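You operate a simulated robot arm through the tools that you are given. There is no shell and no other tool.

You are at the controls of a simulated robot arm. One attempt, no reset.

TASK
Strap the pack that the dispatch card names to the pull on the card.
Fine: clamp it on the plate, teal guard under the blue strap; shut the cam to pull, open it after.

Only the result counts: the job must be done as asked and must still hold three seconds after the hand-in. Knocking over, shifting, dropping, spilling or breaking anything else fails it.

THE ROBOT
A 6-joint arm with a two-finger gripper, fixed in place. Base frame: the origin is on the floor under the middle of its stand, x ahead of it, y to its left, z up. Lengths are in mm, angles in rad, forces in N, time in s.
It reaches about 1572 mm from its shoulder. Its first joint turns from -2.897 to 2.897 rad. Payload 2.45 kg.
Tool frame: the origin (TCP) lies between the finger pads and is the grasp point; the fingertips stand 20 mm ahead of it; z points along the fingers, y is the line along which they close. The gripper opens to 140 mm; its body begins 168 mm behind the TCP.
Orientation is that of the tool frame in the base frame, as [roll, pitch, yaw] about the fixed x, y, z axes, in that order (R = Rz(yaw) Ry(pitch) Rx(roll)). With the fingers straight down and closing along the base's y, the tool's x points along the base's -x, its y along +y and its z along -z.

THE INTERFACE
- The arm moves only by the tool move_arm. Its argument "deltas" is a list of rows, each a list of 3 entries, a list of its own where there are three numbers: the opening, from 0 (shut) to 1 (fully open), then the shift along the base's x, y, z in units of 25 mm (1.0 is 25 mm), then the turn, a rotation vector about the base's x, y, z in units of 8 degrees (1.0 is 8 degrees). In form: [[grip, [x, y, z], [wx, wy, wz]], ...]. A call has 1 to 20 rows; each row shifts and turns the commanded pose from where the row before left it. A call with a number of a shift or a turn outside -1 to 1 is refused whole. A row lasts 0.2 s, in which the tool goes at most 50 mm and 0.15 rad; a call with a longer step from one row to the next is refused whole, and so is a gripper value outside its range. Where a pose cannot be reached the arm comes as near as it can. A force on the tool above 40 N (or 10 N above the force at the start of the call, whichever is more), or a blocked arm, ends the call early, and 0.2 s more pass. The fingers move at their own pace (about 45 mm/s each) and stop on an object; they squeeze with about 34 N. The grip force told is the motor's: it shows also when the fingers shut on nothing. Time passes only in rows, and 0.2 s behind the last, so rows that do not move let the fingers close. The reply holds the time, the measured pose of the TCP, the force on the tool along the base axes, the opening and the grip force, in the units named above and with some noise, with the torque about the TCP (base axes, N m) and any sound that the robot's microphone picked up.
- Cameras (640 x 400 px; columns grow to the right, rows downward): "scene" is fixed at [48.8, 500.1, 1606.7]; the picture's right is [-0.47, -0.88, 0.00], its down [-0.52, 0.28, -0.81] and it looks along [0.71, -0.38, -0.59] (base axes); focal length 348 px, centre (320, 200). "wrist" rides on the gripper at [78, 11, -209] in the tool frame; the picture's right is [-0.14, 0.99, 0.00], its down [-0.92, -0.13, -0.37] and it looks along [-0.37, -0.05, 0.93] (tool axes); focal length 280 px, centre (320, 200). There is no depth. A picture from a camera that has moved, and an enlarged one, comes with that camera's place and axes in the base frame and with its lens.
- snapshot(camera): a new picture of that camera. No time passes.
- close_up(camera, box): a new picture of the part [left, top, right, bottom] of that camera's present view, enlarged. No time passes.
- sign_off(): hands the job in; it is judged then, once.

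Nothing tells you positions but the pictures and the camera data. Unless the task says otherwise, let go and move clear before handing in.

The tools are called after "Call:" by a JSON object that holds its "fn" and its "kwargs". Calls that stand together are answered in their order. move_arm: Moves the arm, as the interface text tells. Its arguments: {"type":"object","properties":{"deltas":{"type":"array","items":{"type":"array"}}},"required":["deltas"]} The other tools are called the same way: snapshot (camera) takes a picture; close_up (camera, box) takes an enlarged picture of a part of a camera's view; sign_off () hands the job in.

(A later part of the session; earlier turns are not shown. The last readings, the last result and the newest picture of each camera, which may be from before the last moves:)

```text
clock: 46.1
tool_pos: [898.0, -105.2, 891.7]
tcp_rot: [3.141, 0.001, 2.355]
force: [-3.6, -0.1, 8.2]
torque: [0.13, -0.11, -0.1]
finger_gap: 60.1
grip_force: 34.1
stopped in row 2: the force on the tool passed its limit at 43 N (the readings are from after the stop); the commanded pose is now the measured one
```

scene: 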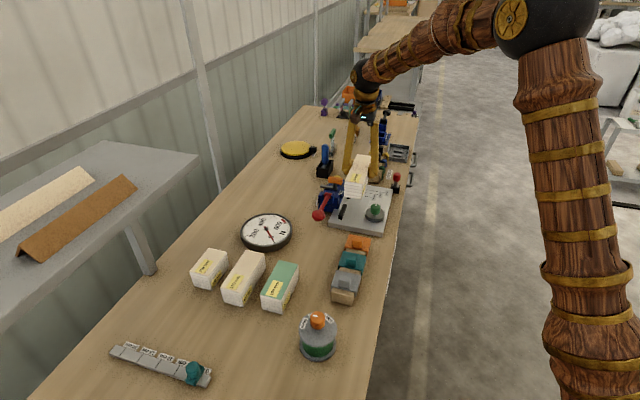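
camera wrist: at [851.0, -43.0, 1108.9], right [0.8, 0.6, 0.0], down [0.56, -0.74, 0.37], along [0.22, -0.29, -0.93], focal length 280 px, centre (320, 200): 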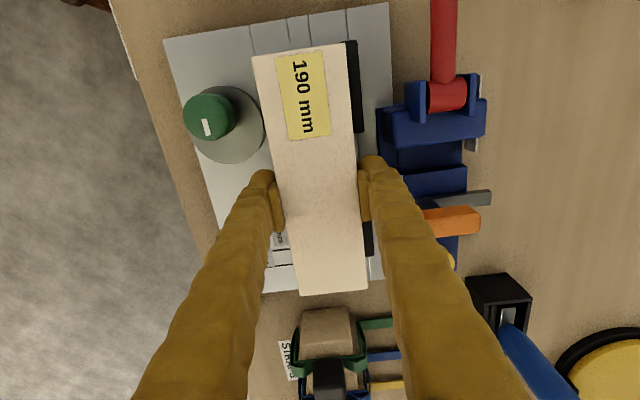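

Contact with the plate at z≈842. Releasing with a small opening and rising straight up.

Call:
{"fn": "move_arm", "kwargs": {"deltas": [[0.48, [0, 0, 0], [0, 0, 0]], [0.48, [0, 0, 0], [0, 0, 0]], [0.48, [0, 0, 0], [0, 0, 0]]]}}

Call:
{"fn": "move_arm", "kwargs": {"deltas": [[0.48, [0, 0, 0.5], [0, 0, 0]], [0.48, [0, 0, 0.9], [0, 0, 0]], [0.48, [0, 0, 0.9], [0, 0, 0]], [0.48, [0, 0, 0.9], [0, 0, 0]], [0.48, [0, 0, 0.9], [0, 0, 0]], [0.48, [0, 0, 0], [0, 0, 0]]]}}

Call:
{"fn": "snapshot", "kwargs": {"camera": "wrist"}}

Call:
{"fn": "close_up", "kwargs": {"camera": "scene", "box": [310, 150, 410, 240]}}

```text
clock: 46.9
tool_pos: [899.2, -105.8, 890.8]
tcp_rot: [3.14, 0.001, 2.354]
force: [0.7, -0.5, -0.4]
torque: [0.0, 0.01, -0.01]
finger_gap: 67.1
grip_force: 0.1
```

```text
clock: 48.3
tool_pos: [898.6, -105.3, 994.1]
tcp_rot: [3.141, 0.002, 2.354]
force: [0.2, 0.9, 0.0]
torque: [0.0, -0.02, -0.01]
finger_gap: 67.3
grip_force: 0.1
```

```text
taken
camera wrist: at [850.9, -42.3, 1202.4], right [0.8, 0.6, 0.0], down [0.56, -0.74, 0.37], along [0.22, -0.29, -0.93], focal length 280 px, centre (320, 200)
```

wrist: 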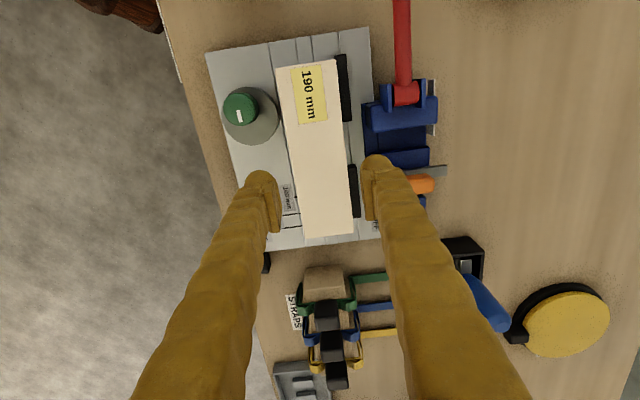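

```text
4.44 times, centred on (360, 195) of scene
camera zoom: at [48.8, 500.1, 1606.7], right [-0.47, -0.88, 0.0], down [-0.52, 0.28, -0.81], along [0.71, -0.38, -0.59], focal length 1547 px, centre (142, 222)
```

zoom: 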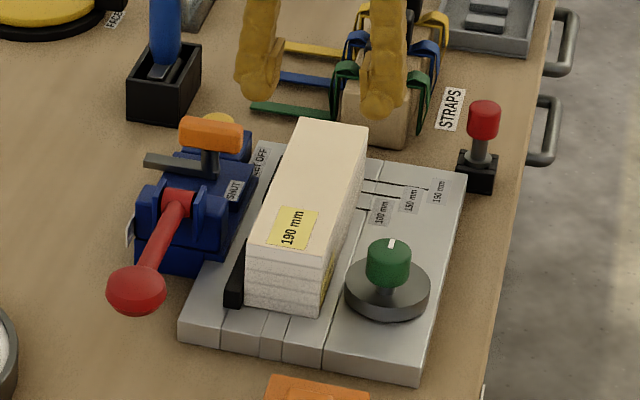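

The pack stands on the plate. I'll zoom in to check its exact position against the fence, disc and 190 line.

Call:
{"fn": "close_up", "kwargs": {"camera": "wrist", "box": [190, 20, 400, 260]}}

Call:
{"fn": "close_up", "kwargs": {"camera": "wrist", "box": [270, 180, 400, 260]}}

```text
1.67 times, centred on (295, 140) of wrist
camera zoom: at [850.9, -42.3, 1202.4], right [0.8, 0.6, 0.0], down [0.56, -0.74, 0.37], along [0.22, -0.29, -0.93], focal length 467 px, centre (362, 300)
```

zoom: 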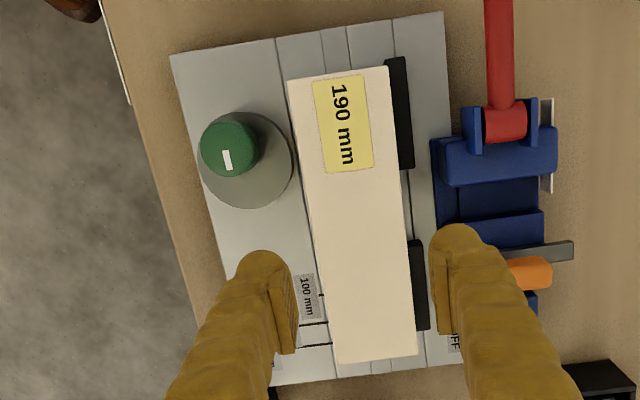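

```text
4.92 times, centred on (335, 220) of wrist
camera zoom: at [850.9, -42.3, 1202.4], right [0.8, 0.6, 0.0], down [0.56, -0.74, 0.37], along [0.22, -0.29, -0.93], focal length 1380 px, centre (246, 102)
```

zoom: 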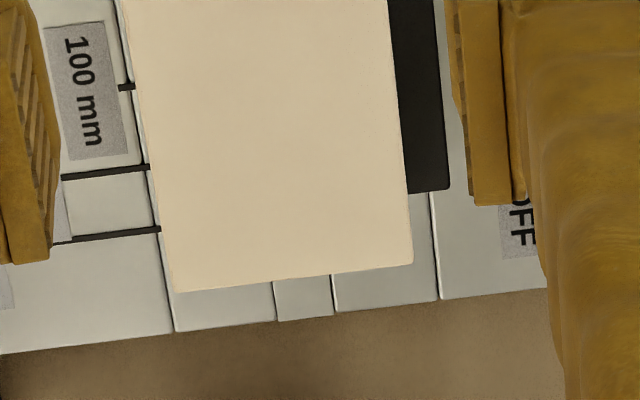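

The pack centre reads U≈702 with about 2.5 mm to the fence, nicely centred on the strap channel. Next the clamp: I'll turn the tool about 68° so the fingers close along the pack's length and hover over the green knob.

Call:
{"fn": "move_arm", "kwargs": {"deltas": [[0.48, [-0.41, -0.009, 0], [0, 0, 0.85]], [0.48, [-0.41, -0.009, 0], [0, 0, 0.85]], [0.48, [-0.41, -0.009, 0], [0, 0, 0.85]], [0.48, [-0.41, -0.009, 0], [0, 0, 0.85]], [0.4, [-0.41, -0.009, 0], [0, 0, 0.85]], [0.34, [-0.41, -0.009, 0], [0, 0, 0.85]], [0.34, [-0.41, -0.009, 0], [0, 0, 0.85]], [0.34, [-0.41, -0.009, 0], [0, 0, 0.85]], [0.34, [-0.41, -0.009, 0], [0, 0, 0.85]], [0.34, [-0.41, -0.009, 0], [0, 0, 0.85]], [0.34, [0, 0, 0], [0, 0, 0]]]}}

Call:
{"fn": "snapshot", "kwargs": {"camera": "wrist"}}

Call:
{"fn": "close_up", "kwargs": {"camera": "wrist", "box": [220, 100, 420, 260]}}

```text
clock: 50.7
tool_pos: [796.5, -108.6, 992.9]
tcp_rot: [3.14, 0.001, -2.741]
force: [0.2, -0.7, 0.3]
torque: [0.04, -0.01, 0.02]
finger_gap: 47.6
grip_force: 0.1
```

```text
taken
camera wrist: at [720.6, -129.1, 1202.5], right [-0.26, 0.97, 0.0], down [0.9, 0.24, 0.37], along [0.36, 0.1, -0.93], focal length 280 px, centre (320, 200)
```

wrist: 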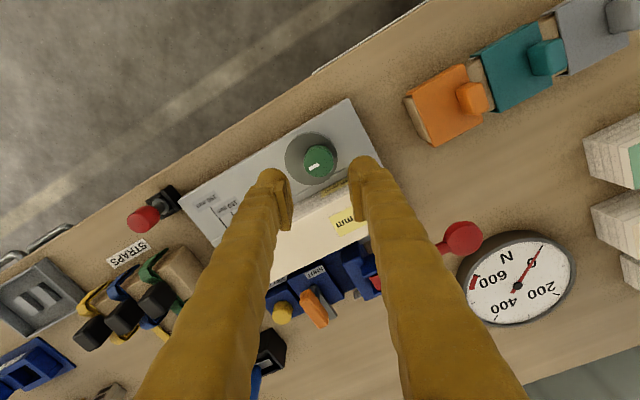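

```text
2.50 times, centred on (320, 180) of wrist
camera zoom: at [720.6, -129.1, 1202.5], right [-0.26, 0.97, 0.0], down [0.9, 0.24, 0.37], along [0.36, 0.1, -0.93], focal length 701 px, centre (320, 250)
```

zoom: 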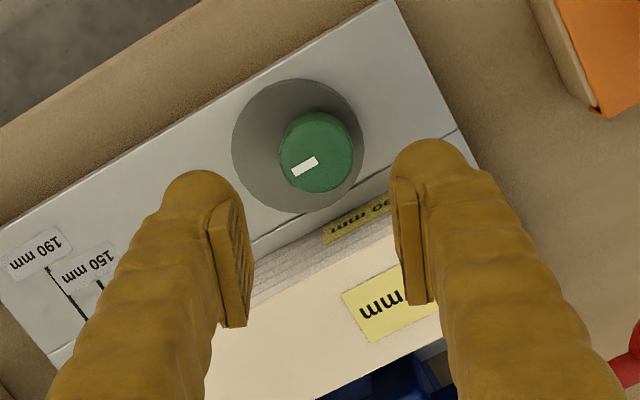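

The knob is centred between the fingers. Going partway down to check finger clearance to the pack's side.

Call:
{"fn": "move_arm", "kwargs": {"deltas": [[0.34, [0, 0, -0.9], [0, 0, 0]], [0.34, [0, 0, -0.9], [0, 0, 0]], [0.34, [0, 0, -0.9], [0, 0, 0]], [0.34, [0, 0, 0], [0, 0, 0]]]}}

Call:
{"fn": "close_up", "kwargs": {"camera": "wrist", "box": [220, 100, 420, 260]}}

Call:
{"fn": "close_up", "kwargs": {"camera": "scene", "box": [320, 160, 410, 240]}}

```text
clock: 51.7
tool_pos: [796.7, -108.2, 926.7]
tcp_rot: [3.14, 0.001, -2.742]
force: [-1.3, 0.1, 0.5]
torque: [0.01, -0.02, -0.04]
finger_gap: 47.7
grip_force: 0.1
```

```text
2.50 times, centred on (320, 180) of wrist
camera zoom: at [721.0, -129.0, 1135.1], right [-0.26, 0.97, 0.0], down [0.9, 0.24, 0.37], along [0.36, 0.1, -0.93], focal length 701 px, centre (320, 250)
```

zoom: 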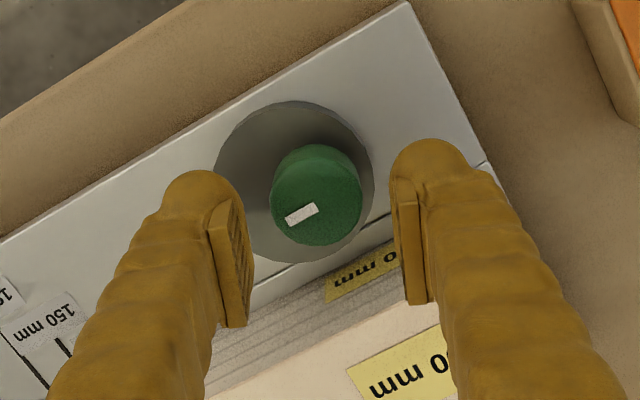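

```text
5.00 times, centred on (365, 200) of scene
camera zoom: at [48.8, 500.1, 1606.7], right [-0.47, -0.88, 0.0], down [-0.52, 0.28, -0.81], along [0.71, -0.38, -0.59], focal length 1740 px, centre (95, 200)
```

zoom: 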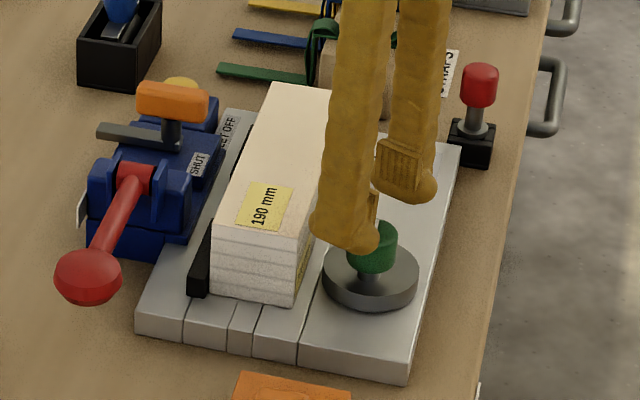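

The knob sits about 1–2 mm off the finger centre; I'll correct that and go down to grip height.

Call:
{"fn": "move_arm", "kwargs": {"deltas": [[0.34, [-0.044, -0.052, -0.86], [0, 0, 0]], [0.34, [0, 0, -0.84], [0, 0, 0]], [0.34, [0, 0, 0], [0, 0, 0]]]}}

Call:
{"fn": "move_arm", "kwargs": {"deltas": [[0.2, [0, 0, 0], [0, 0, 0]], [0, [0, 0, 0], [0, 0, 0]], [0, [0, 0, 0], [0, 0, 0]], [0, [0, 0, 0], [0, 0, 0]]]}}

Call:
{"fn": "close_up", "kwargs": {"camera": "wrist", "box": [220, 100, 420, 260]}}

Call:
{"fn": "close_up", "kwargs": {"camera": "scene", "box": [320, 160, 410, 240]}}

```text
clock: 52.5
tool_pos: [795.7, -109.2, 883.7]
tcp_rot: [3.139, 0.002, -2.743]
force: [-0.2, -0.1, 0.1]
torque: [0.02, 0.02, -0.02]
finger_gap: 47.5
grip_force: 0.0
```

```text
clock: 53.5
tool_pos: [794.0, -109.9, 883.2]
tcp_rot: [3.139, 0.0, -2.743]
force: [2.7, 1.4, -23.2]
torque: [0.69, 0.17, 0.02]
finger_gap: 31.2
grip_force: 44.4
```

```text
2.50 times, centred on (320, 180) of wrist
camera zoom: at [719.9, -130.1, 1092.0], right [-0.26, 0.97, 0.0], down [0.9, 0.24, 0.37], along [0.36, 0.1, -0.93], focal length 701 px, centre (320, 250)
```

zoom: 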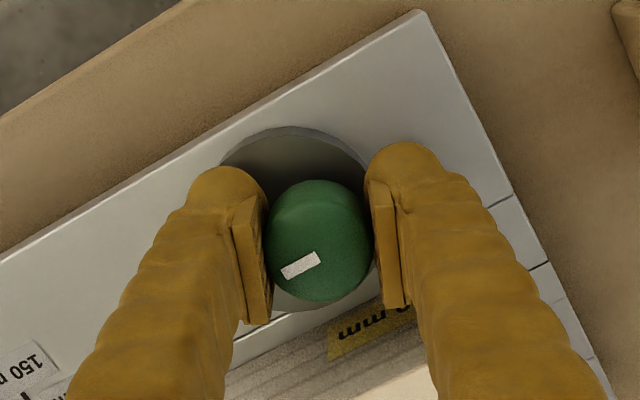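

```text
5.00 times, centred on (365, 200) of scene
camera zoom: at [48.8, 500.1, 1606.7], right [-0.47, -0.88, 0.0], down [-0.52, 0.28, -0.81], along [0.71, -0.38, -0.59], focal length 1740 px, centre (95, 200)
```

zoom: 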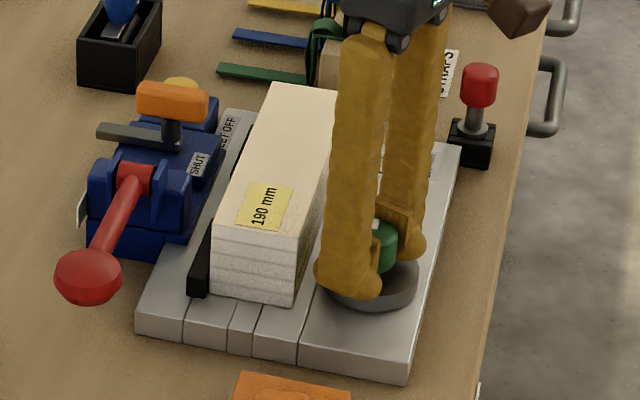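

The knob is gripped, though it shows a 23 N downward pull. I'll ease the tool down by a millimetre to relieve that before turning.

Call:
{"fn": "move_arm", "kwargs": {"deltas": [[0, [0, 0, -0.03], [0, 0, 0]], [0, [0, 0, 0], [0, 0, 0]]]}}

```text
clock: 54.1
tool_pos: [795.5, -108.6, 883.7]
tcp_rot: [3.139, 0.002, -2.741]
force: [-2.0, 1.7, -16.4]
torque: [0.76, 0.28, -0.01]
finger_gap: 31.3
grip_force: 44.8
```

Call:
{"fn": "move_arm", "kwargs": {"deltas": [[0, [0, 0, -0.07], [0, 0, 0]], [0, [0, 0, 0], [0, 0, 0]]]}}

```text
clock: 54.7
tool_pos: [795.4, -108.0, 882.0]
tcp_rot: [3.14, 0.005, -2.742]
force: [-12.3, 6.7, 19.0]
torque: [0.76, 0.35, -0.03]
finger_gap: 31.3
grip_force: 45.0
```

Call:
{"fn": "move_arm", "kwargs": {"deltas": [[0, [0, 0, 0.035], [0, 0, 0]], [0, [0, 0, 0], [0, 0, 0.3]], [0, [0, 0, 0], [0, 0, 0.3]], [0, [0, 0, 0], [0, 0, 0]]]}}

Call:
{"fn": "close_up", "kwargs": {"camera": "wrist", "box": [220, 100, 420, 260]}}

```text
clock: 55.7
tool_pos: [794.9, -109.1, 881.6]
tcp_rot: [3.139, 0.001, -2.657]
force: [8.0, -0.2, -17.0]
torque: [0.99, 0.37, -0.06]
finger_gap: 31.1
grip_force: 45.5
```

```text
2.50 times, centred on (320, 180) of wrist
camera zoom: at [721.8, -136.5, 1090.3], right [-0.34, 0.94, 0.0], down [0.87, 0.31, 0.37], along [0.35, 0.13, -0.93], focal length 701 px, centre (320, 250)
```

zoom: 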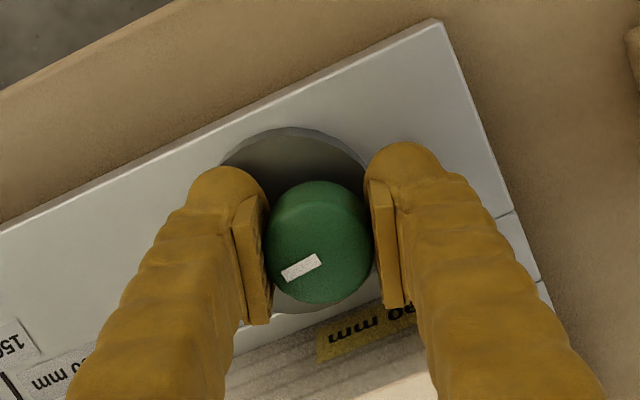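

The knob turns with the gripper. Continuing the turn counter-clockwise in moderate steps.

Call:
{"fn": "move_arm", "kwargs": {"deltas": [[0, [0, 0, 0.02], [0, 0, 0.6]], [0, [0, 0, 0], [0, 0, 0.6]], [0, [0, 0, 0], [0, 0, 0.6]], [0, [0, 0, 0], [0, 0, 0.6]], [0, [0, 0, 0], [0, 0, 0.6]], [0, [0, 0, 0], [0, 0, 0]]]}}

Call:
{"fn": "close_up", "kwargs": {"camera": "wrist", "box": [220, 100, 420, 260]}}

Call:
{"fn": "close_up", "kwargs": {"camera": "scene", "box": [320, 160, 410, 240]}}

```text
clock: 56.3
tool_pos: [794.8, -108.1, 880.4]
tcp_rot: [3.14, 0.002, -2.518]
force: [10.7, -3.7, -12.8]
torque: [0.91, 0.46, 0.03]
finger_gap: 31.0
grip_force: 44.8
stopped in row 2: the force on the tool passed its limit at 42 N (the readings are from after the stop); the commanded pose is now the measured one
```

```text
2.50 times, centred on (320, 180) of wrist
camera zoom: at [726.3, -146.6, 1090.0], right [-0.47, 0.88, 0.0], down [0.82, 0.43, 0.37], along [0.33, 0.17, -0.93], focal length 701 px, centre (320, 250)
```

zoom: 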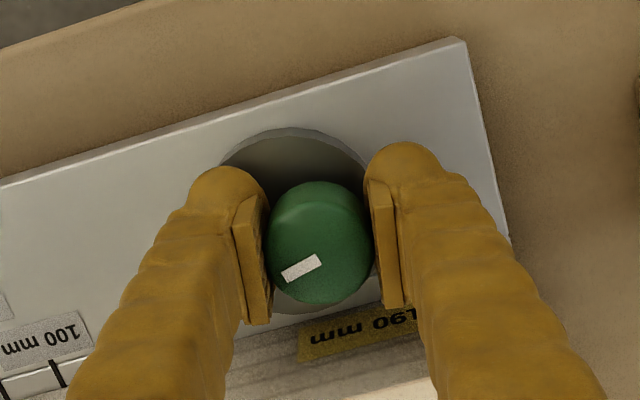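

```text
5.00 times, centred on (365, 200) of scene
camera zoom: at [48.8, 500.1, 1606.7], right [-0.47, -0.88, 0.0], down [-0.52, 0.28, -0.81], along [0.71, -0.38, -0.59], focal length 1740 px, centre (95, 200)
```

zoom: 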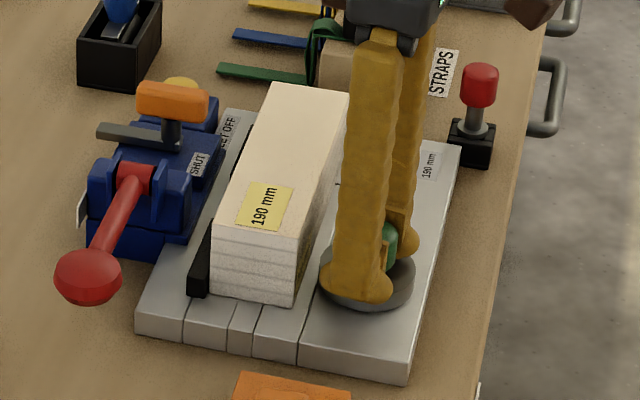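

The force limit tripped because my axis is a few millimetres off the knob's. I'll release, re-centre and re-grip.

Call:
{"fn": "move_arm", "kwargs": {"deltas": [[0.32, [0, 0, 0], [0, 0, 0]], [0.32, [0, 0, 0], [0, 0, 0]], [0.32, [0.1, 0, 0.08], [0, 0, 0]], [0.32, [0, 0, 0], [0, 0, 0]]]}}

Call:
{"fn": "close_up", "kwargs": {"camera": "wrist", "box": [240, 110, 400, 240]}}

```text
clock: 57.3
tool_pos: [797.9, -109.1, 883.8]
tcp_rot: [3.139, 0.003, -2.519]
force: [-0.8, -1.0, -0.1]
torque: [-0.01, 0.02, 0.01]
finger_gap: 45.0
grip_force: 0.1
```

```text
3.08 times, centred on (320, 175) of wrist
camera zoom: at [728.6, -146.6, 1092.5], right [-0.47, 0.89, 0.0], down [0.82, 0.43, 0.37], along [0.33, 0.17, -0.93], focal length 863 px, centre (320, 277)
```

zoom: 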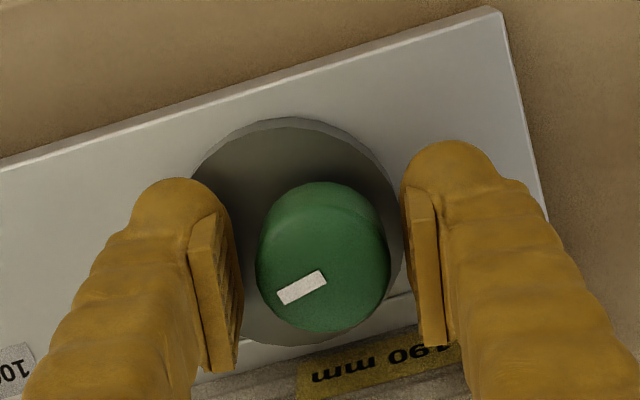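

Call:
{"fn": "move_arm", "kwargs": {"deltas": [[0.25, [-0.05, -0.02, 0], [0, 0, 0]], [0.2, [0, 0, 0], [0, 0, 0]], [0.2, [0, 0, 0], [0, 0, 0]], [0.2, [0, 0, 0], [0, 0, 0]]]}}

```text
clock: 58.3
tool_pos: [795.4, -108.7, 882.5]
tcp_rot: [3.137, 0.001, -2.519]
force: [-9.3, 22.3, -15.0]
torque: [0.81, 0.4, -0.02]
finger_gap: 31.3
grip_force: 45.5
```

The grip forces and the picture agree that the knob axis is near (794.4, −110.4). Re-centring on that.

Call:
{"fn": "move_arm", "kwargs": {"deltas": [[0.32, [0, 0, 0], [0, 0, 0]], [0.32, [-0.088, -0.032, 0.02], [0, 0, 0]], [0.32, [0, 0, 0], [0, 0, 0]], [0.2, [0, 0, 0], [0, 0, 0]], [0.2, [0, 0, 0], [0, 0, 0]], [0.2, [0, 0, 0], [0, 0, 0]], [0.2, [0, 0, 0], [0, 0, 0]]]}}

```text
clock: 59.9
tool_pos: [793.2, -109.8, 884.7]
tcp_rot: [3.14, 0.002, -2.518]
force: [-0.3, 0.2, 2.7]
torque: [-0.02, 0.0, 0.0]
finger_gap: 32.8
grip_force: 45.5
```

Now it's well centred with almost no side force. Turning on.

Call:
{"fn": "move_arm", "kwargs": {"deltas": [[0.15, [0, 0, 0], [0, 0, 0.4]], [0.15, [0, 0, 0], [0, 0, 0.5]], [0.15, [0, 0, 0], [0, 0, 0.5]], [0.15, [0, 0, 0], [0, 0, 0.5]], [0.15, [0, 0, 0], [0, 0, 0.5]], [0.15, [0, 0, 0], [0, 0, 0]]]}}

Call:
{"fn": "close_up", "kwargs": {"camera": "wrist", "box": [220, 100, 420, 260]}}

Call:
{"fn": "close_up", "kwargs": {"camera": "scene", "box": [320, 160, 410, 240]}}

```text
clock: 61.3
tool_pos: [793.8, -110.6, 884.6]
tcp_rot: [3.14, 0.002, -2.184]
force: [0.5, -19.0, 9.4]
torque: [-0.26, 0.02, 0.0]
finger_gap: 32.6
grip_force: 45.0
```

```text
2.50 times, centred on (320, 180) of wrist
camera zoom: at [741.6, -169.0, 1093.2], right [-0.73, 0.68, 0.0], down [0.63, 0.68, 0.37], along [0.25, 0.27, -0.93], focal length 701 px, centre (320, 250)
```

zoom: 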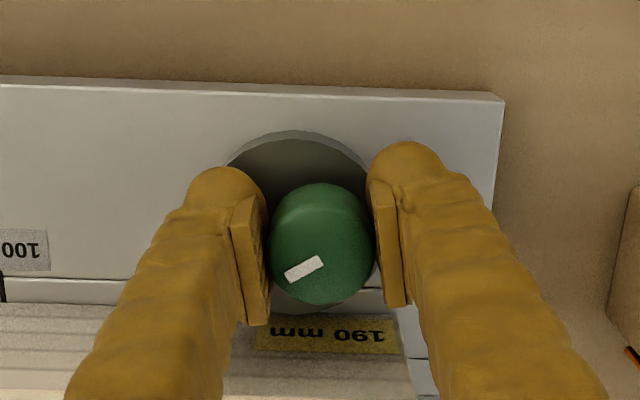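

```text
5.00 times, centred on (365, 200) of scene
camera zoom: at [48.8, 500.1, 1606.7], right [-0.47, -0.88, 0.0], down [-0.52, 0.28, -0.81], along [0.71, -0.38, -0.59], focal length 1740 px, centre (95, 200)
```

zoom: 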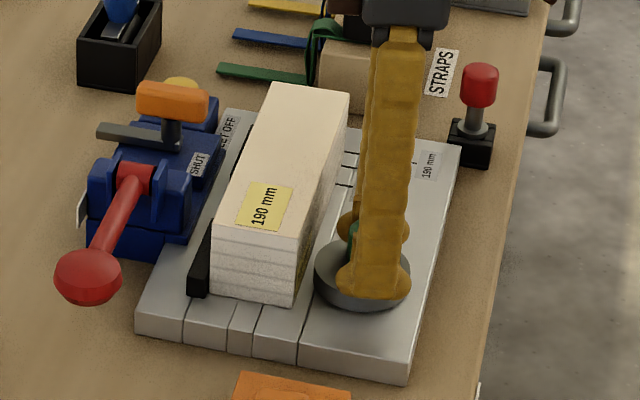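

Turning well; about 32° so far. A small re-centre and further turning.

Call:
{"fn": "move_arm", "kwargs": {"deltas": [[0.15, [0, -0.04, -0.01], [0, 0, 0.3]], [0.15, [0, 0, 0], [0, 0, 0.4]], [0.15, [0, 0, 0], [0, 0, 0.4]], [0.15, [0, 0, 0], [0, 0, 0.4]], [0.15, [0, 0, 0], [0, 0, 0]]]}}

Call:
{"fn": "close_up", "kwargs": {"camera": "wrist", "box": [220, 100, 420, 260]}}

```text
clock: 62.5
tool_pos: [794.1, -109.9, 883.0]
tcp_rot: [3.138, 0.003, -1.974]
force: [7.7, 9.2, 4.6]
torque: [0.36, 0.59, -0.06]
finger_gap: 31.4
grip_force: 45.3
```

```text
2.50 times, centred on (320, 180) of wrist
camera zoom: at [754.8, -179.2, 1092.2], right [-0.86, 0.52, 0.0], down [0.48, 0.8, 0.37], along [0.19, 0.32, -0.93], focal length 701 px, centre (320, 250)
```

zoom: 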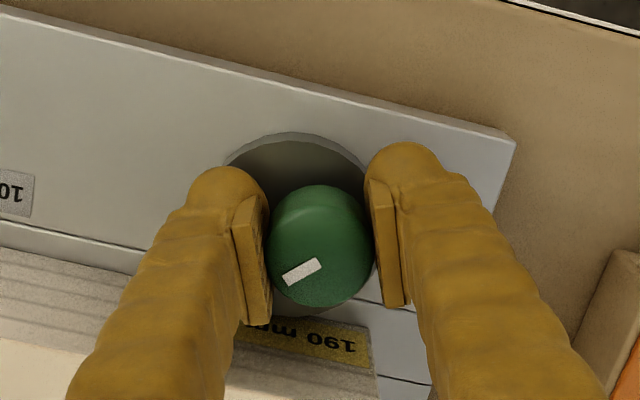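

44° done. Opening, winding the tool back and taking a fresh grip for the rest.

Call:
{"fn": "move_arm", "kwargs": {"deltas": [[0.33, [0, 0, 0], [0, 0, 0]], [0.33, [0, 0, 0.02], [0, 0, 0]], [0.33, [0, 0, 0], [0, 0, -0.883]], [0.33, [0, 0, 0], [0, 0, -0.883]], [0.33, [0, 0, 0], [0, 0, -0.883]], [0.33, [0, 0, 0], [0, 0, -0.883]], [0.33, [0, 0, 0], [0, 0, -0.883]], [0.33, [0, 0, 0], [0, 0, -0.883]], [0.33, [0, 0, 0], [0, 0, 0]]]}}

Call:
{"fn": "close_up", "kwargs": {"camera": "wrist", "box": [220, 100, 420, 260]}}

```text
clock: 64.5
tool_pos: [794.9, -111.0, 884.4]
tcp_rot: [3.14, 0.003, -2.715]
force: [-0.2, 0.0, 0.0]
torque: [0.02, 0.02, 0.01]
finger_gap: 46.0
grip_force: 0.0
```

```text
2.50 times, centred on (320, 180) of wrist
camera zoom: at [719.1, -134.8, 1093.5], right [-0.28, 0.96, 0.0], down [0.89, 0.26, 0.37], along [0.35, 0.11, -0.93], focal length 701 px, centre (320, 250)
```

zoom: 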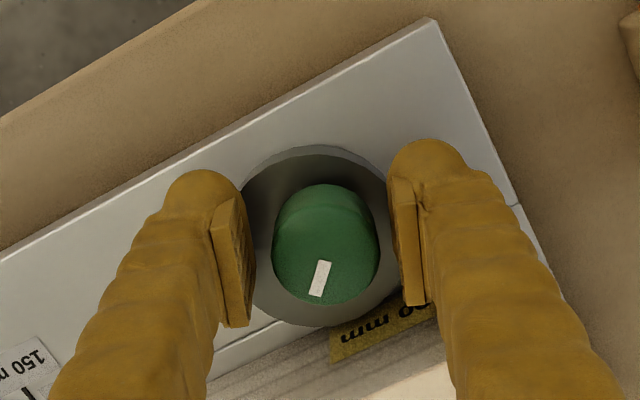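

The mark has moved about 45° toward the pack. Gripping again for the second half.

Call:
{"fn": "move_arm", "kwargs": {"deltas": [[0.2, [-0.01, 0.01, 0], [0, 0, 0]], [0.2, [0, 0, 0], [0, 0, 0]], [0.15, [0, 0, 0], [0, 0, 0]], [0.15, [0, 0, 0], [0, 0, 0.4]], [0.15, [0, 0, 0], [0, 0, 0.5]], [0.15, [0, 0, 0], [0, 0, 0.5]], [0.15, [0, 0, 0], [0, 0, 0]]]}}

```text
clock: 66.1
tool_pos: [793.7, -111.2, 883.6]
tcp_rot: [3.139, -0.001, -2.518]
force: [-6.3, 10.8, -4.2]
torque: [0.08, 0.1, 0.03]
finger_gap: 32.6
grip_force: 45.3
```

Call:
{"fn": "move_arm", "kwargs": {"deltas": [[0.1, [-0.01, 0.02, 0], [0, 0, 0.4]], [0.1, [0, 0, 0], [0, 0, 0.4]], [0.1, [0, 0, 0], [0, 0, 0.4]], [0.1, [0, 0, 0], [0, 0, 0.4]], [0.1, [0, 0, 0], [0, 0, 0]]]}}

Call:
{"fn": "close_up", "kwargs": {"camera": "wrist", "box": [220, 100, 420, 260]}}

Call:
{"fn": "close_up", "kwargs": {"camera": "scene", "box": [320, 160, 410, 240]}}

```text
clock: 67.3
tool_pos: [794.2, -111.2, 884.2]
tcp_rot: [3.141, 0.001, -2.296]
force: [3.7, -13.7, -11.3]
torque: [-0.2, -0.05, -0.05]
finger_gap: 32.5
grip_force: 44.9
```

```text
2.50 times, centred on (320, 180) of wrist
camera zoom: at [734.8, -163.3, 1093.4], right [-0.65, 0.76, 0.0], down [0.71, 0.6, 0.37], along [0.28, 0.24, -0.93], focal length 701 px, centre (320, 250)
```

zoom: 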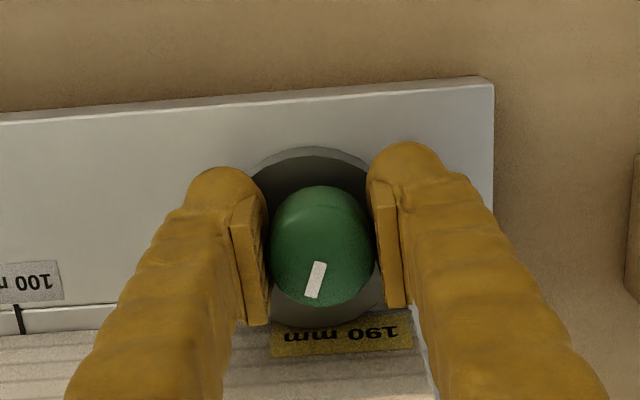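

```text
5.00 times, centred on (365, 200) of scene
camera zoom: at [48.8, 500.1, 1606.7], right [-0.47, -0.88, 0.0], down [-0.52, 0.28, -0.81], along [0.71, -0.38, -0.59], focal length 1740 px, centre (95, 200)
```

zoom: 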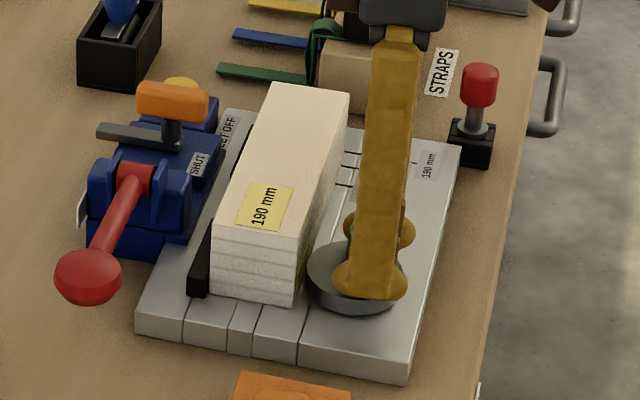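

About 68° total; the disc edge is nearing the pack's side. Continuing carefully and watching the torque.

Call:
{"fn": "move_arm", "kwargs": {"deltas": [[0.1, [0, -0.03, 0.01], [0, 0, 0.35]], [0.1, [0, 0, 0], [0, 0, 0.35]], [0.1, [0, 0, 0], [0, 0, 0.35]], [0.1, [0, 0, 0], [0, 0, 0]]]}}

Call:
{"fn": "move_arm", "kwargs": {"deltas": [[0, [0, 0, 0], [0, 0, 0.3]], [0, [0, 0, 0], [0, 0, 0.3]], [0, [0, 0, 0], [0, 0, 0]]]}}

Call:
{"fn": "close_up", "kwargs": {"camera": "wrist", "box": [220, 100, 420, 260]}}

Call:
{"fn": "close_up", "kwargs": {"camera": "scene", "box": [320, 160, 410, 240]}}

```text
clock: 68.3
tool_pos: [795.4, -111.4, 885.2]
tcp_rot: [3.14, 0.002, -2.147]
force: [11.7, -5.9, -16.2]
torque: [-0.09, -0.06, -0.03]
finger_gap: 32.5
grip_force: 44.9
```

```text
clock: 69.1
tool_pos: [794.3, -112.0, 884.3]
tcp_rot: [3.14, 0.001, -2.064]
force: [17.7, -7.4, -18.0]
torque: [-0.1, -0.17, -0.01]
finger_gap: 32.8
grip_force: 44.5
```

```text
2.50 times, centred on (320, 180) of wrist
camera zoom: at [748.6, -175.9, 1093.5], right [-0.81, 0.59, 0.0], down [0.55, 0.75, 0.37], along [0.22, 0.3, -0.93], focal length 701 px, centre (320, 250)
```

zoom: 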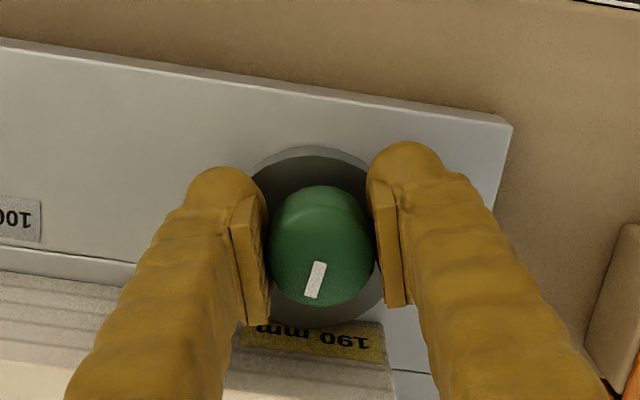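

```text
5.00 times, centred on (365, 200) of scene
camera zoom: at [48.8, 500.1, 1606.7], right [-0.47, -0.88, 0.0], down [-0.52, 0.28, -0.81], along [0.71, -0.38, -0.59], focal length 1740 px, centre (95, 200)
```

zoom: 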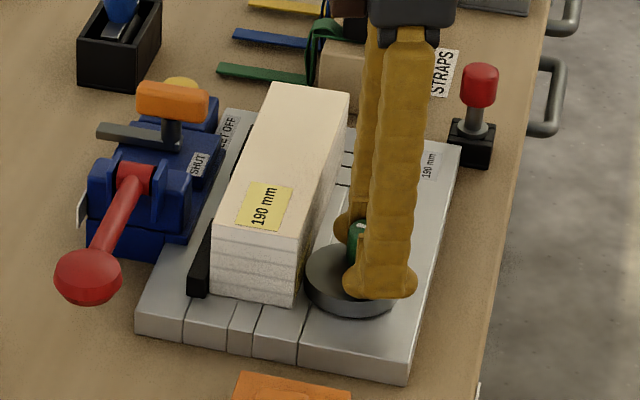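

At 81° there's still no clamping torque. I'll turn the last few degrees to 247° and then re-grip to go on past 90° if needed.

Call:
{"fn": "move_arm", "kwargs": {"deltas": [[0, [-0.03, -0.01, 0.02], [0, 0, 0.3]], [0, [0, 0, 0], [0, 0, 0.3]], [0, [0, 0, 0], [0, 0, 0.2]], [0, [0, 0, 0], [0, 0, 0]]]}}

Call:
{"fn": "close_up", "kwargs": {"camera": "wrist", "box": [250, 140, 390, 260]}}

```text
clock: 69.5
tool_pos: [794.1, -111.3, 884.8]
tcp_rot: [3.141, 0.003, -2.032]
force: [8.3, -3.0, -9.1]
torque: [-0.19, -0.12, 0.0]
finger_gap: 32.2
grip_force: 44.5
stopped in row 2: the force on the tool passed its limit at 43 N (the readings are from after the stop); the commanded pose is now the measured one
```

```text
3.33 times, centred on (320, 200) of wrist
camera zoom: at [750.5, -177.4, 1093.5], right [-0.83, 0.56, 0.0], down [0.52, 0.77, 0.37], along [0.21, 0.31, -0.93], focal length 935 px, centre (320, 200)
```

zoom: 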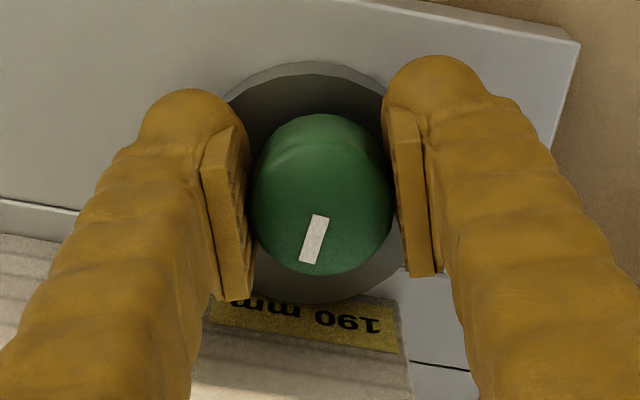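

The force limit tripped near 83°, possibly disc contact. I'll release the knob, rise and check the gap between the disc and the pack.

Call:
{"fn": "move_arm", "kwargs": {"deltas": [[0.32, [0, 0, 0], [0, 0, 0]], [0.32, [0, 0, 0], [0, 0, 0]], [0.32, [0, 0, 0.8], [0, 0, 0]], [0.32, [0, 0, 0.9], [0, 0, 0]], [0.32, [0, 0, 0.9], [0, 0, 0]], [0.32, [-0.2, -0.2, 0.9], [0, 0, -0.5]], [0.32, [0, 0, 0], [0, 0, 0]]]}}

Call:
{"fn": "snapshot", "kwargs": {"camera": "wrist"}}

Call:
{"fn": "close_up", "kwargs": {"camera": "wrist", "box": [220, 80, 420, 240]}}

Call:
{"fn": "close_up", "kwargs": {"camera": "scene", "box": [340, 175, 400, 235]}}

```text
clock: 71.1
tool_pos: [789.3, -116.0, 973.2]
tcp_rot: [3.14, 0.0, -2.1]
force: [0.2, -0.6, -0.5]
torque: [0.0, -0.02, 0.06]
finger_gap: 44.7
grip_force: 0.0
```

```text
taken
camera wrist: at [740.6, -178.5, 1181.3], right [-0.78, 0.62, 0.0], down [0.58, 0.73, 0.37], along [0.23, 0.29, -0.93], focal length 280 px, centre (320, 200)
```

wrist: 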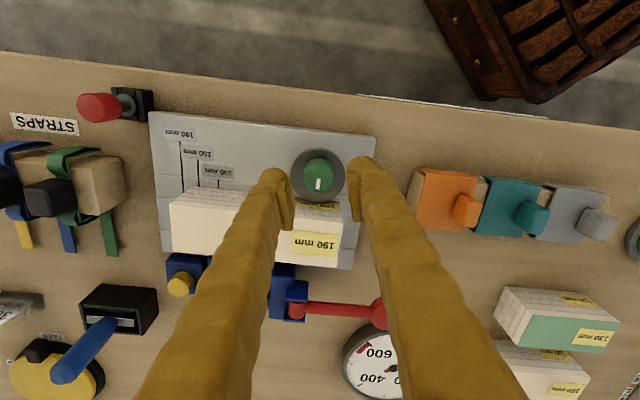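

```text
2.50 times, centred on (320, 160) of wrist
camera zoom: at [740.6, -178.5, 1181.3], right [-0.78, 0.62, 0.0], down [0.58, 0.73, 0.37], along [0.23, 0.29, -0.93], focal length 701 px, centre (320, 300)
```

zoom: 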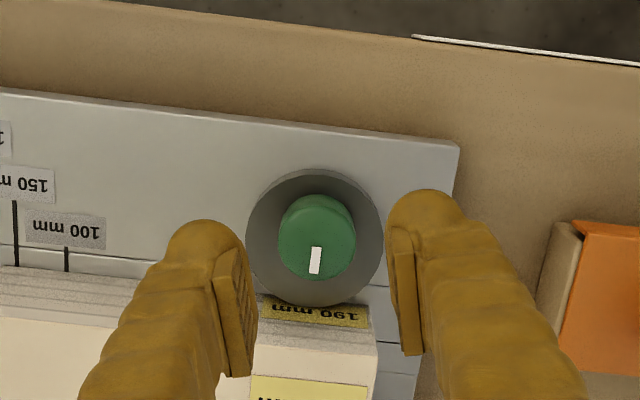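

```text
6.67 times, centred on (370, 205) of scene
camera zoom: at [48.8, 500.1, 1606.7], right [-0.47, -0.88, 0.0], down [-0.52, 0.28, -0.81], along [0.71, -0.38, -0.59], focal length 2321 px, centre (-13, 167)
```

zoom: 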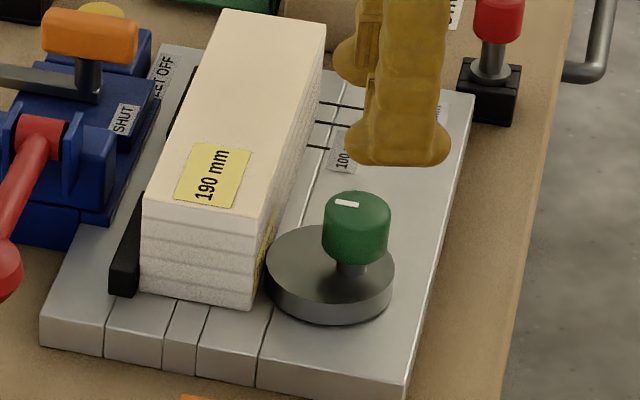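

The disc edge is at or within about 2 mm of the pack. I'll re-grip the knob and turn a bit further to see whether it comes up firm.

Call:
{"fn": "move_arm", "kwargs": {"deltas": [[0.33, [0.2, 0.22, 0], [0, 0, -0.9]], [0.33, [0, 0, 0], [0, 0, -0.9]], [0.33, [0, 0, -0.8], [0, 0, -0.9]], [0.33, [0, 0, -0.9], [0, 0, -0.9]], [0.33, [0, 0, -0.9], [0, 0, -0.4]], [0.33, [0, 0, -0.9], [0, 0, 0]], [0.33, [0, 0, 0], [0, 0, 0]]]}}

Call:
{"fn": "close_up", "kwargs": {"camera": "wrist", "box": [220, 100, 420, 260]}}

```text
clock: 72.7
tool_pos: [794.3, -109.8, 885.4]
tcp_rot: [3.141, 0.001, -2.661]
force: [0.3, -0.6, -0.5]
torque: [-0.01, -0.02, -0.01]
finger_gap: 46.0
grip_force: 0.1
```

```text
2.50 times, centred on (320, 180) of wrist
camera zoom: at [720.0, -137.5, 1094.0], right [-0.34, 0.94, 0.0], down [0.87, 0.31, 0.37], along [0.35, 0.13, -0.93], focal length 701 px, centre (320, 250)
```

zoom: 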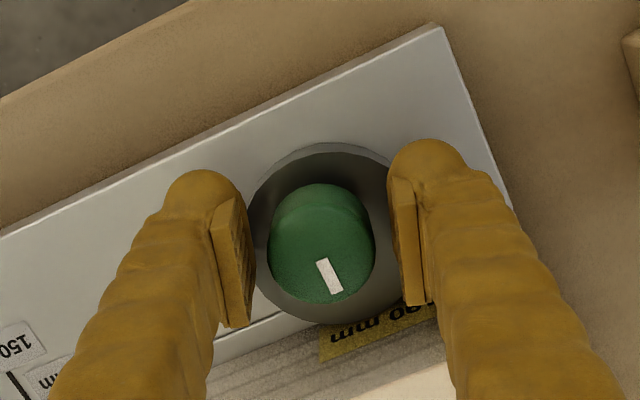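

Call:
{"fn": "move_arm", "kwargs": {"deltas": [[0.2, [0, -0.02, -0.02], [0, 0, 0]], [0.2, [0, 0, 0], [0, 0, 0]], [0.1, [0, 0, 0], [0, 0, 0]], [0.1, [0, 0, 0], [0, 0, 0.3]], [0.1, [0, 0, 0], [0, 0, 0]]]}}

Call:
{"fn": "move_arm", "kwargs": {"deltas": [[0.05, [0, 0, 0], [0, 0, 0.3]], [0.05, [0, 0, 0], [0, 0, 0.3]], [0.05, [0, 0, 0], [0, 0, 0]]]}}

Call:
{"fn": "close_up", "kwargs": {"camera": "wrist", "box": [220, 100, 420, 260]}}

```text
clock: 73.9
tool_pos: [793.9, -110.5, 884.6]
tcp_rot: [3.141, 0.002, -2.618]
force: [-2.3, 30.1, 1.4]
torque: [0.38, -0.04, -0.19]
finger_gap: 32.6
grip_force: 45.3
```

```text
clock: 74.6
tool_pos: [794.9, -110.2, 884.3]
tcp_rot: [3.139, 0.003, -2.533]
force: [-0.6, 2.5, 1.4]
torque: [0.01, -0.04, -0.41]
finger_gap: 32.6
grip_force: 44.9
stopped in row 3: the force on the tool passed its limit at 41 N (the readings are from after the stop); the commanded pose is now the measured one
```

```text
2.50 times, centred on (320, 180) of wrist
camera zoom: at [724.1, -147.1, 1093.4], right [-0.45, 0.89, 0.0], down [0.83, 0.42, 0.37], along [0.33, 0.17, -0.93], focal length 701 px, centre (320, 250)
```

zoom: 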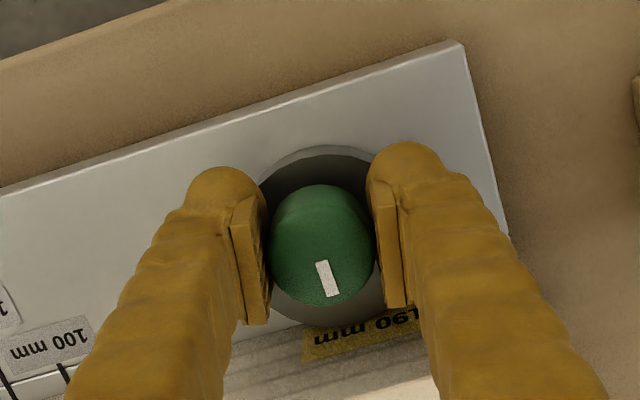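

A firm resisting torque (−0.4 N·m) has come up with the mark pointing straight at the pack, so the clamp is at its closed position. Releasing and rising.

Call:
{"fn": "move_arm", "kwargs": {"deltas": [[0.33, [0, 0, 0], [0, 0, 0]], [0.33, [0, 0, 0], [0, 0, 0]], [0.33, [0, 0, 0.8], [0, 0, 0]], [0.33, [0, 0, 0.9], [0, 0, 0]], [0.33, [0, 0, 0.9], [0, 0, 0]], [0.33, [0, 0, 0.9], [0, 0, 0]], [0.33, [0, 0, 0.9], [0, 0, 0]], [0.33, [0, 0, 0], [0, 0, 0]]]}}

Call:
{"fn": "close_up", "kwargs": {"camera": "wrist", "box": [180, 80, 460, 260]}}

Call:
{"fn": "close_up", "kwargs": {"camera": "scene", "box": [320, 160, 410, 240]}}

```text
clock: 76.4
tool_pos: [793.4, -110.9, 996.3]
tcp_rot: [3.141, 0.003, -2.534]
force: [-0.6, 0.1, 0.3]
torque: [0.02, -0.03, -0.02]
finger_gap: 46.2
grip_force: 0.0
```

```text
2.22 times, centred on (320, 170) of wrist
camera zoom: at [724.1, -147.0, 1204.0], right [-0.45, 0.89, 0.0], down [0.83, 0.42, 0.37], along [0.33, 0.17, -0.93], focal length 623 px, centre (320, 267)
```

zoom: 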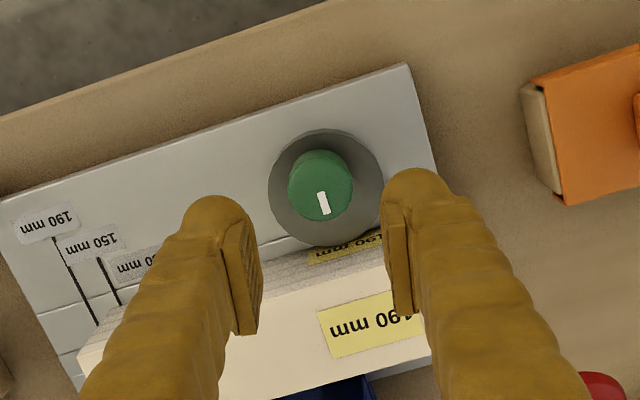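

```text
5.00 times, centred on (365, 200) of scene
camera zoom: at [48.8, 500.1, 1606.7], right [-0.47, -0.88, 0.0], down [-0.52, 0.28, -0.81], along [0.71, -0.38, -0.59], focal length 1740 px, centre (95, 200)
```

zoom: 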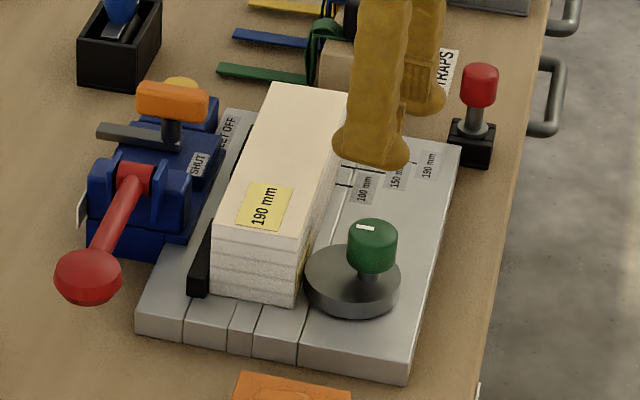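

The knob mark points at the pack and the disc sits against it. I'll take a straight-down look to verify that the pack is tight between disc and fence.

Call:
{"fn": "move_arm", "kwargs": {"deltas": [[0.33, [0.25, 0.246, 0.02], [0, 0, -0.907]], [0.33, [0.25, 0.246, 0.02], [0, 0, -0.907]], [0.5, [0.25, 0.246, 0.02], [0, 0, -0.907]], [0.8, [0.25, 0.246, 0.02], [0, 0, -0.907]], [1, [0.25, 0.246, 0.02], [0, 0, -0.907]], [1, [0.25, 0.246, 0.02], [0, 0, -0.907]], [1, [0.25, 0.246, 0.02], [0, 0, -0.907]], [1, [0.25, 0.246, 0.02], [0, 0, -0.907]], [1, [0.25, 0.246, 0.02], [0, 0, -0.907]], [1, [0.25, 0.246, 0.02], [0, 0, -0.907]], [1, [0.25, 0.246, 0.02], [0, 0, -0.907]], [1, [0, 0, 0], [0.442, 0.442, 0]], [1, [0, 0, 0], [0.442, 0.442, 0]], [1, [0, 0, 0], [0.442, 0.442, 0]], [1, [0, 0, 0], [0.442, 0.442, 0]], [1, [0, 0, 0], [0.442, 0.442, 0]], [1, [0, 0, 0], [0, 0, 0]]]}}

Call:
{"fn": "snapshot", "kwargs": {"camera": "wrist"}}

Call:
{"fn": "close_up", "kwargs": {"camera": "wrist", "box": [220, 90, 420, 330]}}

```text
clock: 80.0
tool_pos: [862.2, -42.9, 999.2]
tcp_rot: [-3.141, -0.436, 2.354]
force: [0.3, -0.3, 0.4]
torque: [-0.01, 0.01, 0.01]
finger_gap: 140.1
grip_force: 0.1
```

```text
taken
camera wrist: at [882.8, -48.1, 1222.1], right [0.79, 0.61, -0.06], down [0.61, -0.79, -0.06], along [-0.08, 0.01, -1.0], focal length 280 px, centre (320, 200)
```

wrist: 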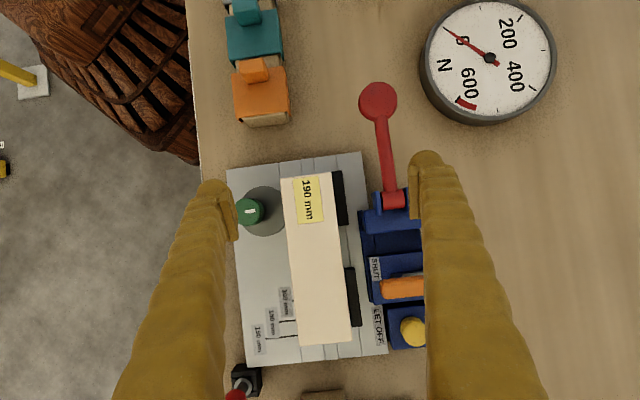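

```text
1.67 times, centred on (320, 210) of wrist
camera zoom: at [882.8, -48.1, 1222.1], right [0.79, 0.61, -0.06], down [0.61, -0.79, -0.06], along [-0.08, 0.01, -1.0], focal length 467 px, centre (320, 183)
```

zoom: 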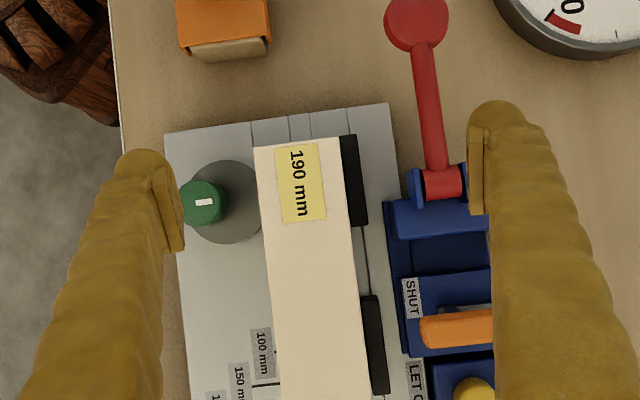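

Call:
{"fn": "close_up", "kwargs": {"camera": "wrist", "box": [315, 165, 355, 225]}}

Call:
{"fn": "close_up", "kwargs": {"camera": "wrist", "box": [325, 255, 365, 350]}}

Call:
{"fn": "close_up", "kwargs": {"camera": "wrist", "box": [250, 165, 310, 250]}}

```text
6.67 times, centred on (335, 195) of wrist
camera zoom: at [882.8, -48.1, 1222.1], right [0.79, 0.61, -0.06], down [0.61, -0.79, -0.06], along [-0.08, 0.01, -1.0], focal length 1869 px, centre (220, 233)
```

zoom: 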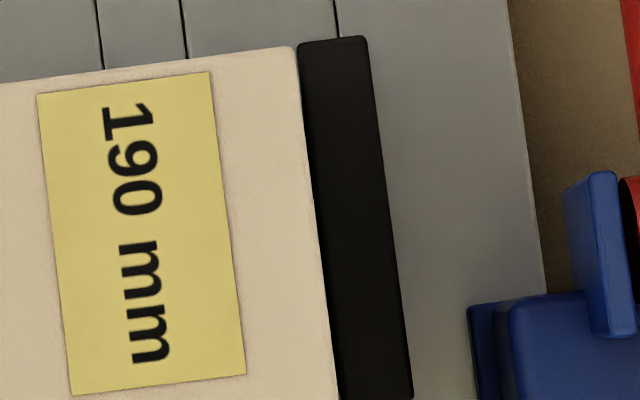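

```text
4.21 times, centred on (345, 302) of wrist
camera zoom: at [882.8, -48.1, 1222.1], right [0.79, 0.61, -0.06], down [0.61, -0.79, -0.06], along [-0.08, 0.01, -1.0], focal length 1181 px, centre (215, -232)
```

zoom: 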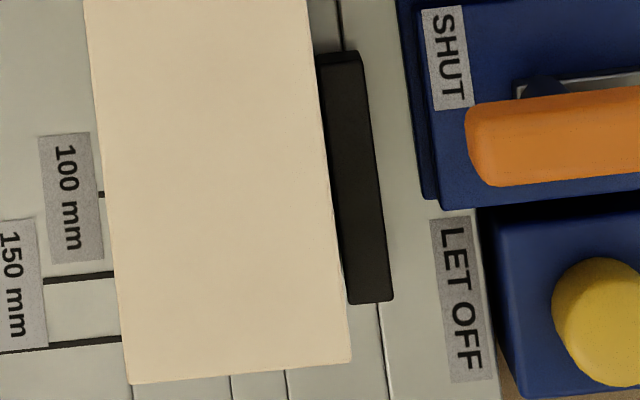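

```text
4.71 times, centred on (280, 208) of wrist
camera zoom: at [882.8, -48.1, 1222.1], right [0.79, 0.61, -0.06], down [0.61, -0.79, -0.06], along [-0.08, 0.01, -1.0], focal length 1320 px, centre (508, 165)
```

zoom: 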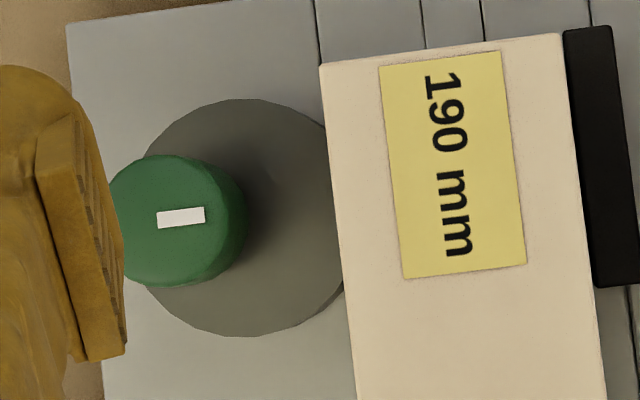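

The pack is tight against the fence with the disc pressing it: the clamp holds. Next the teal guard; I'll go over it with the same straight-down view to measure it.

Call:
{"fn": "move_arm", "kwargs": {"deltas": [[1, [-0.95, 0.488, 0], [0, 0, 0]], [1, [-0.95, 0.488, 0], [0, 0, 0]], [1, [-0.95, 0.488, 0], [0, 0, 0]], [1, [-0.95, 0.488, 0], [0, 0, 0]], [1, [-0.95, 0.488, 0], [0, 0, 0]], [1, [-0.95, 0.488, 0], [0, 0, 0]], [1, [-0.95, 0.488, 0], [0, 0, 0]], [1, [-0.95, 0.488, 0], [0, 0, 0]], [1, [-0.95, 0.488, 0], [0, 0, 0]], [1, [-0.95, 0.488, 0], [0, 0, 0]], [1, [0, 0, 0], [0, 0, 0]]]}}

Call:
{"fn": "snapshot", "kwargs": {"camera": "wrist"}}

Call:
{"fn": "close_up", "kwargs": {"camera": "wrist", "box": [240, 110, 400, 270]}}

Call:
{"fn": "close_up", "kwargs": {"camera": "scene", "box": [325, 225, 385, 310]}}

```text
clock: 82.4
tool_pos: [623.6, 79.9, 999.7]
tcp_rot: [-3.141, -0.437, 2.355]
force: [0.0, -0.2, -0.5]
torque: [-0.02, -0.01, -0.02]
finger_gap: 140.1
grip_force: 0.1
```

```text
taken
camera wrist: at [644.2, 74.3, 1221.7], right [0.79, 0.61, -0.06], down [0.61, -0.79, -0.05], along [-0.08, 0.01, -1.0], focal length 280 px, centre (320, 200)
```

wrist: 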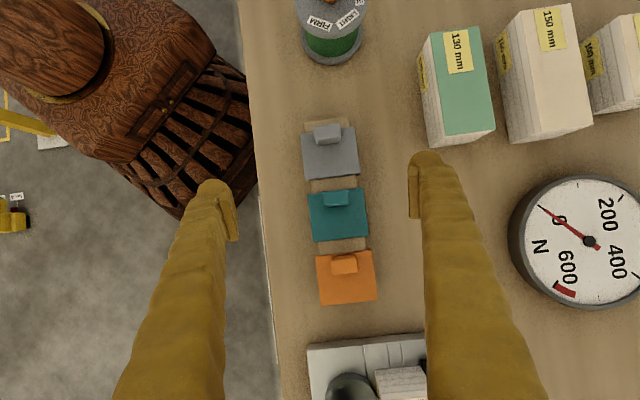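

```text
2.50 times, centred on (320, 190) of wrist
camera zoom: at [644.2, 74.3, 1221.7], right [0.79, 0.61, -0.06], down [0.61, -0.79, -0.05], along [-0.08, 0.01, -1.0], focal length 701 px, centre (320, 225)
```

zoom: 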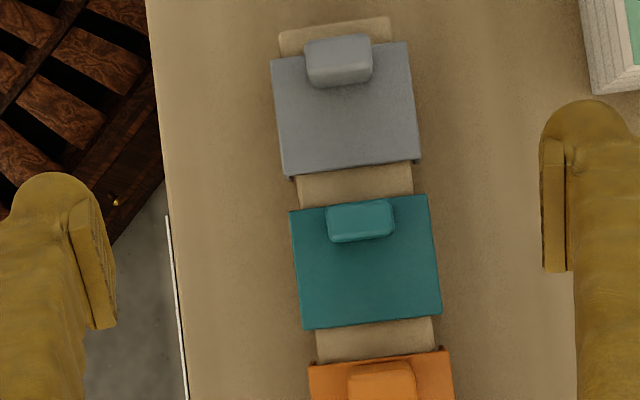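

```text
4.71 times, centred on (355, 268) of scene
camera zoom: at [48.8, 500.1, 1606.7], right [-0.47, -0.88, 0.0], down [-0.52, 0.28, -0.81], along [0.71, -0.38, -0.59], focal length 1638 px, centre (155, -118)
```

zoom: 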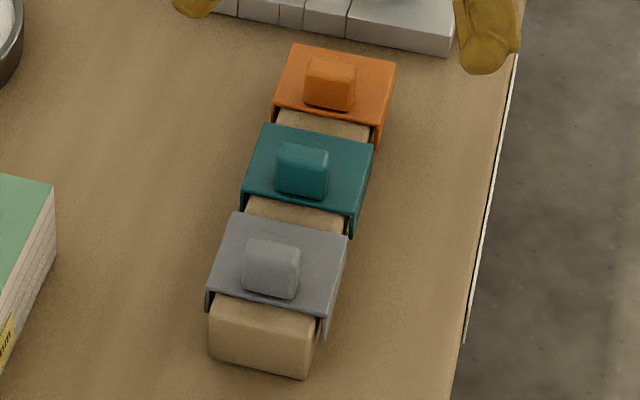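

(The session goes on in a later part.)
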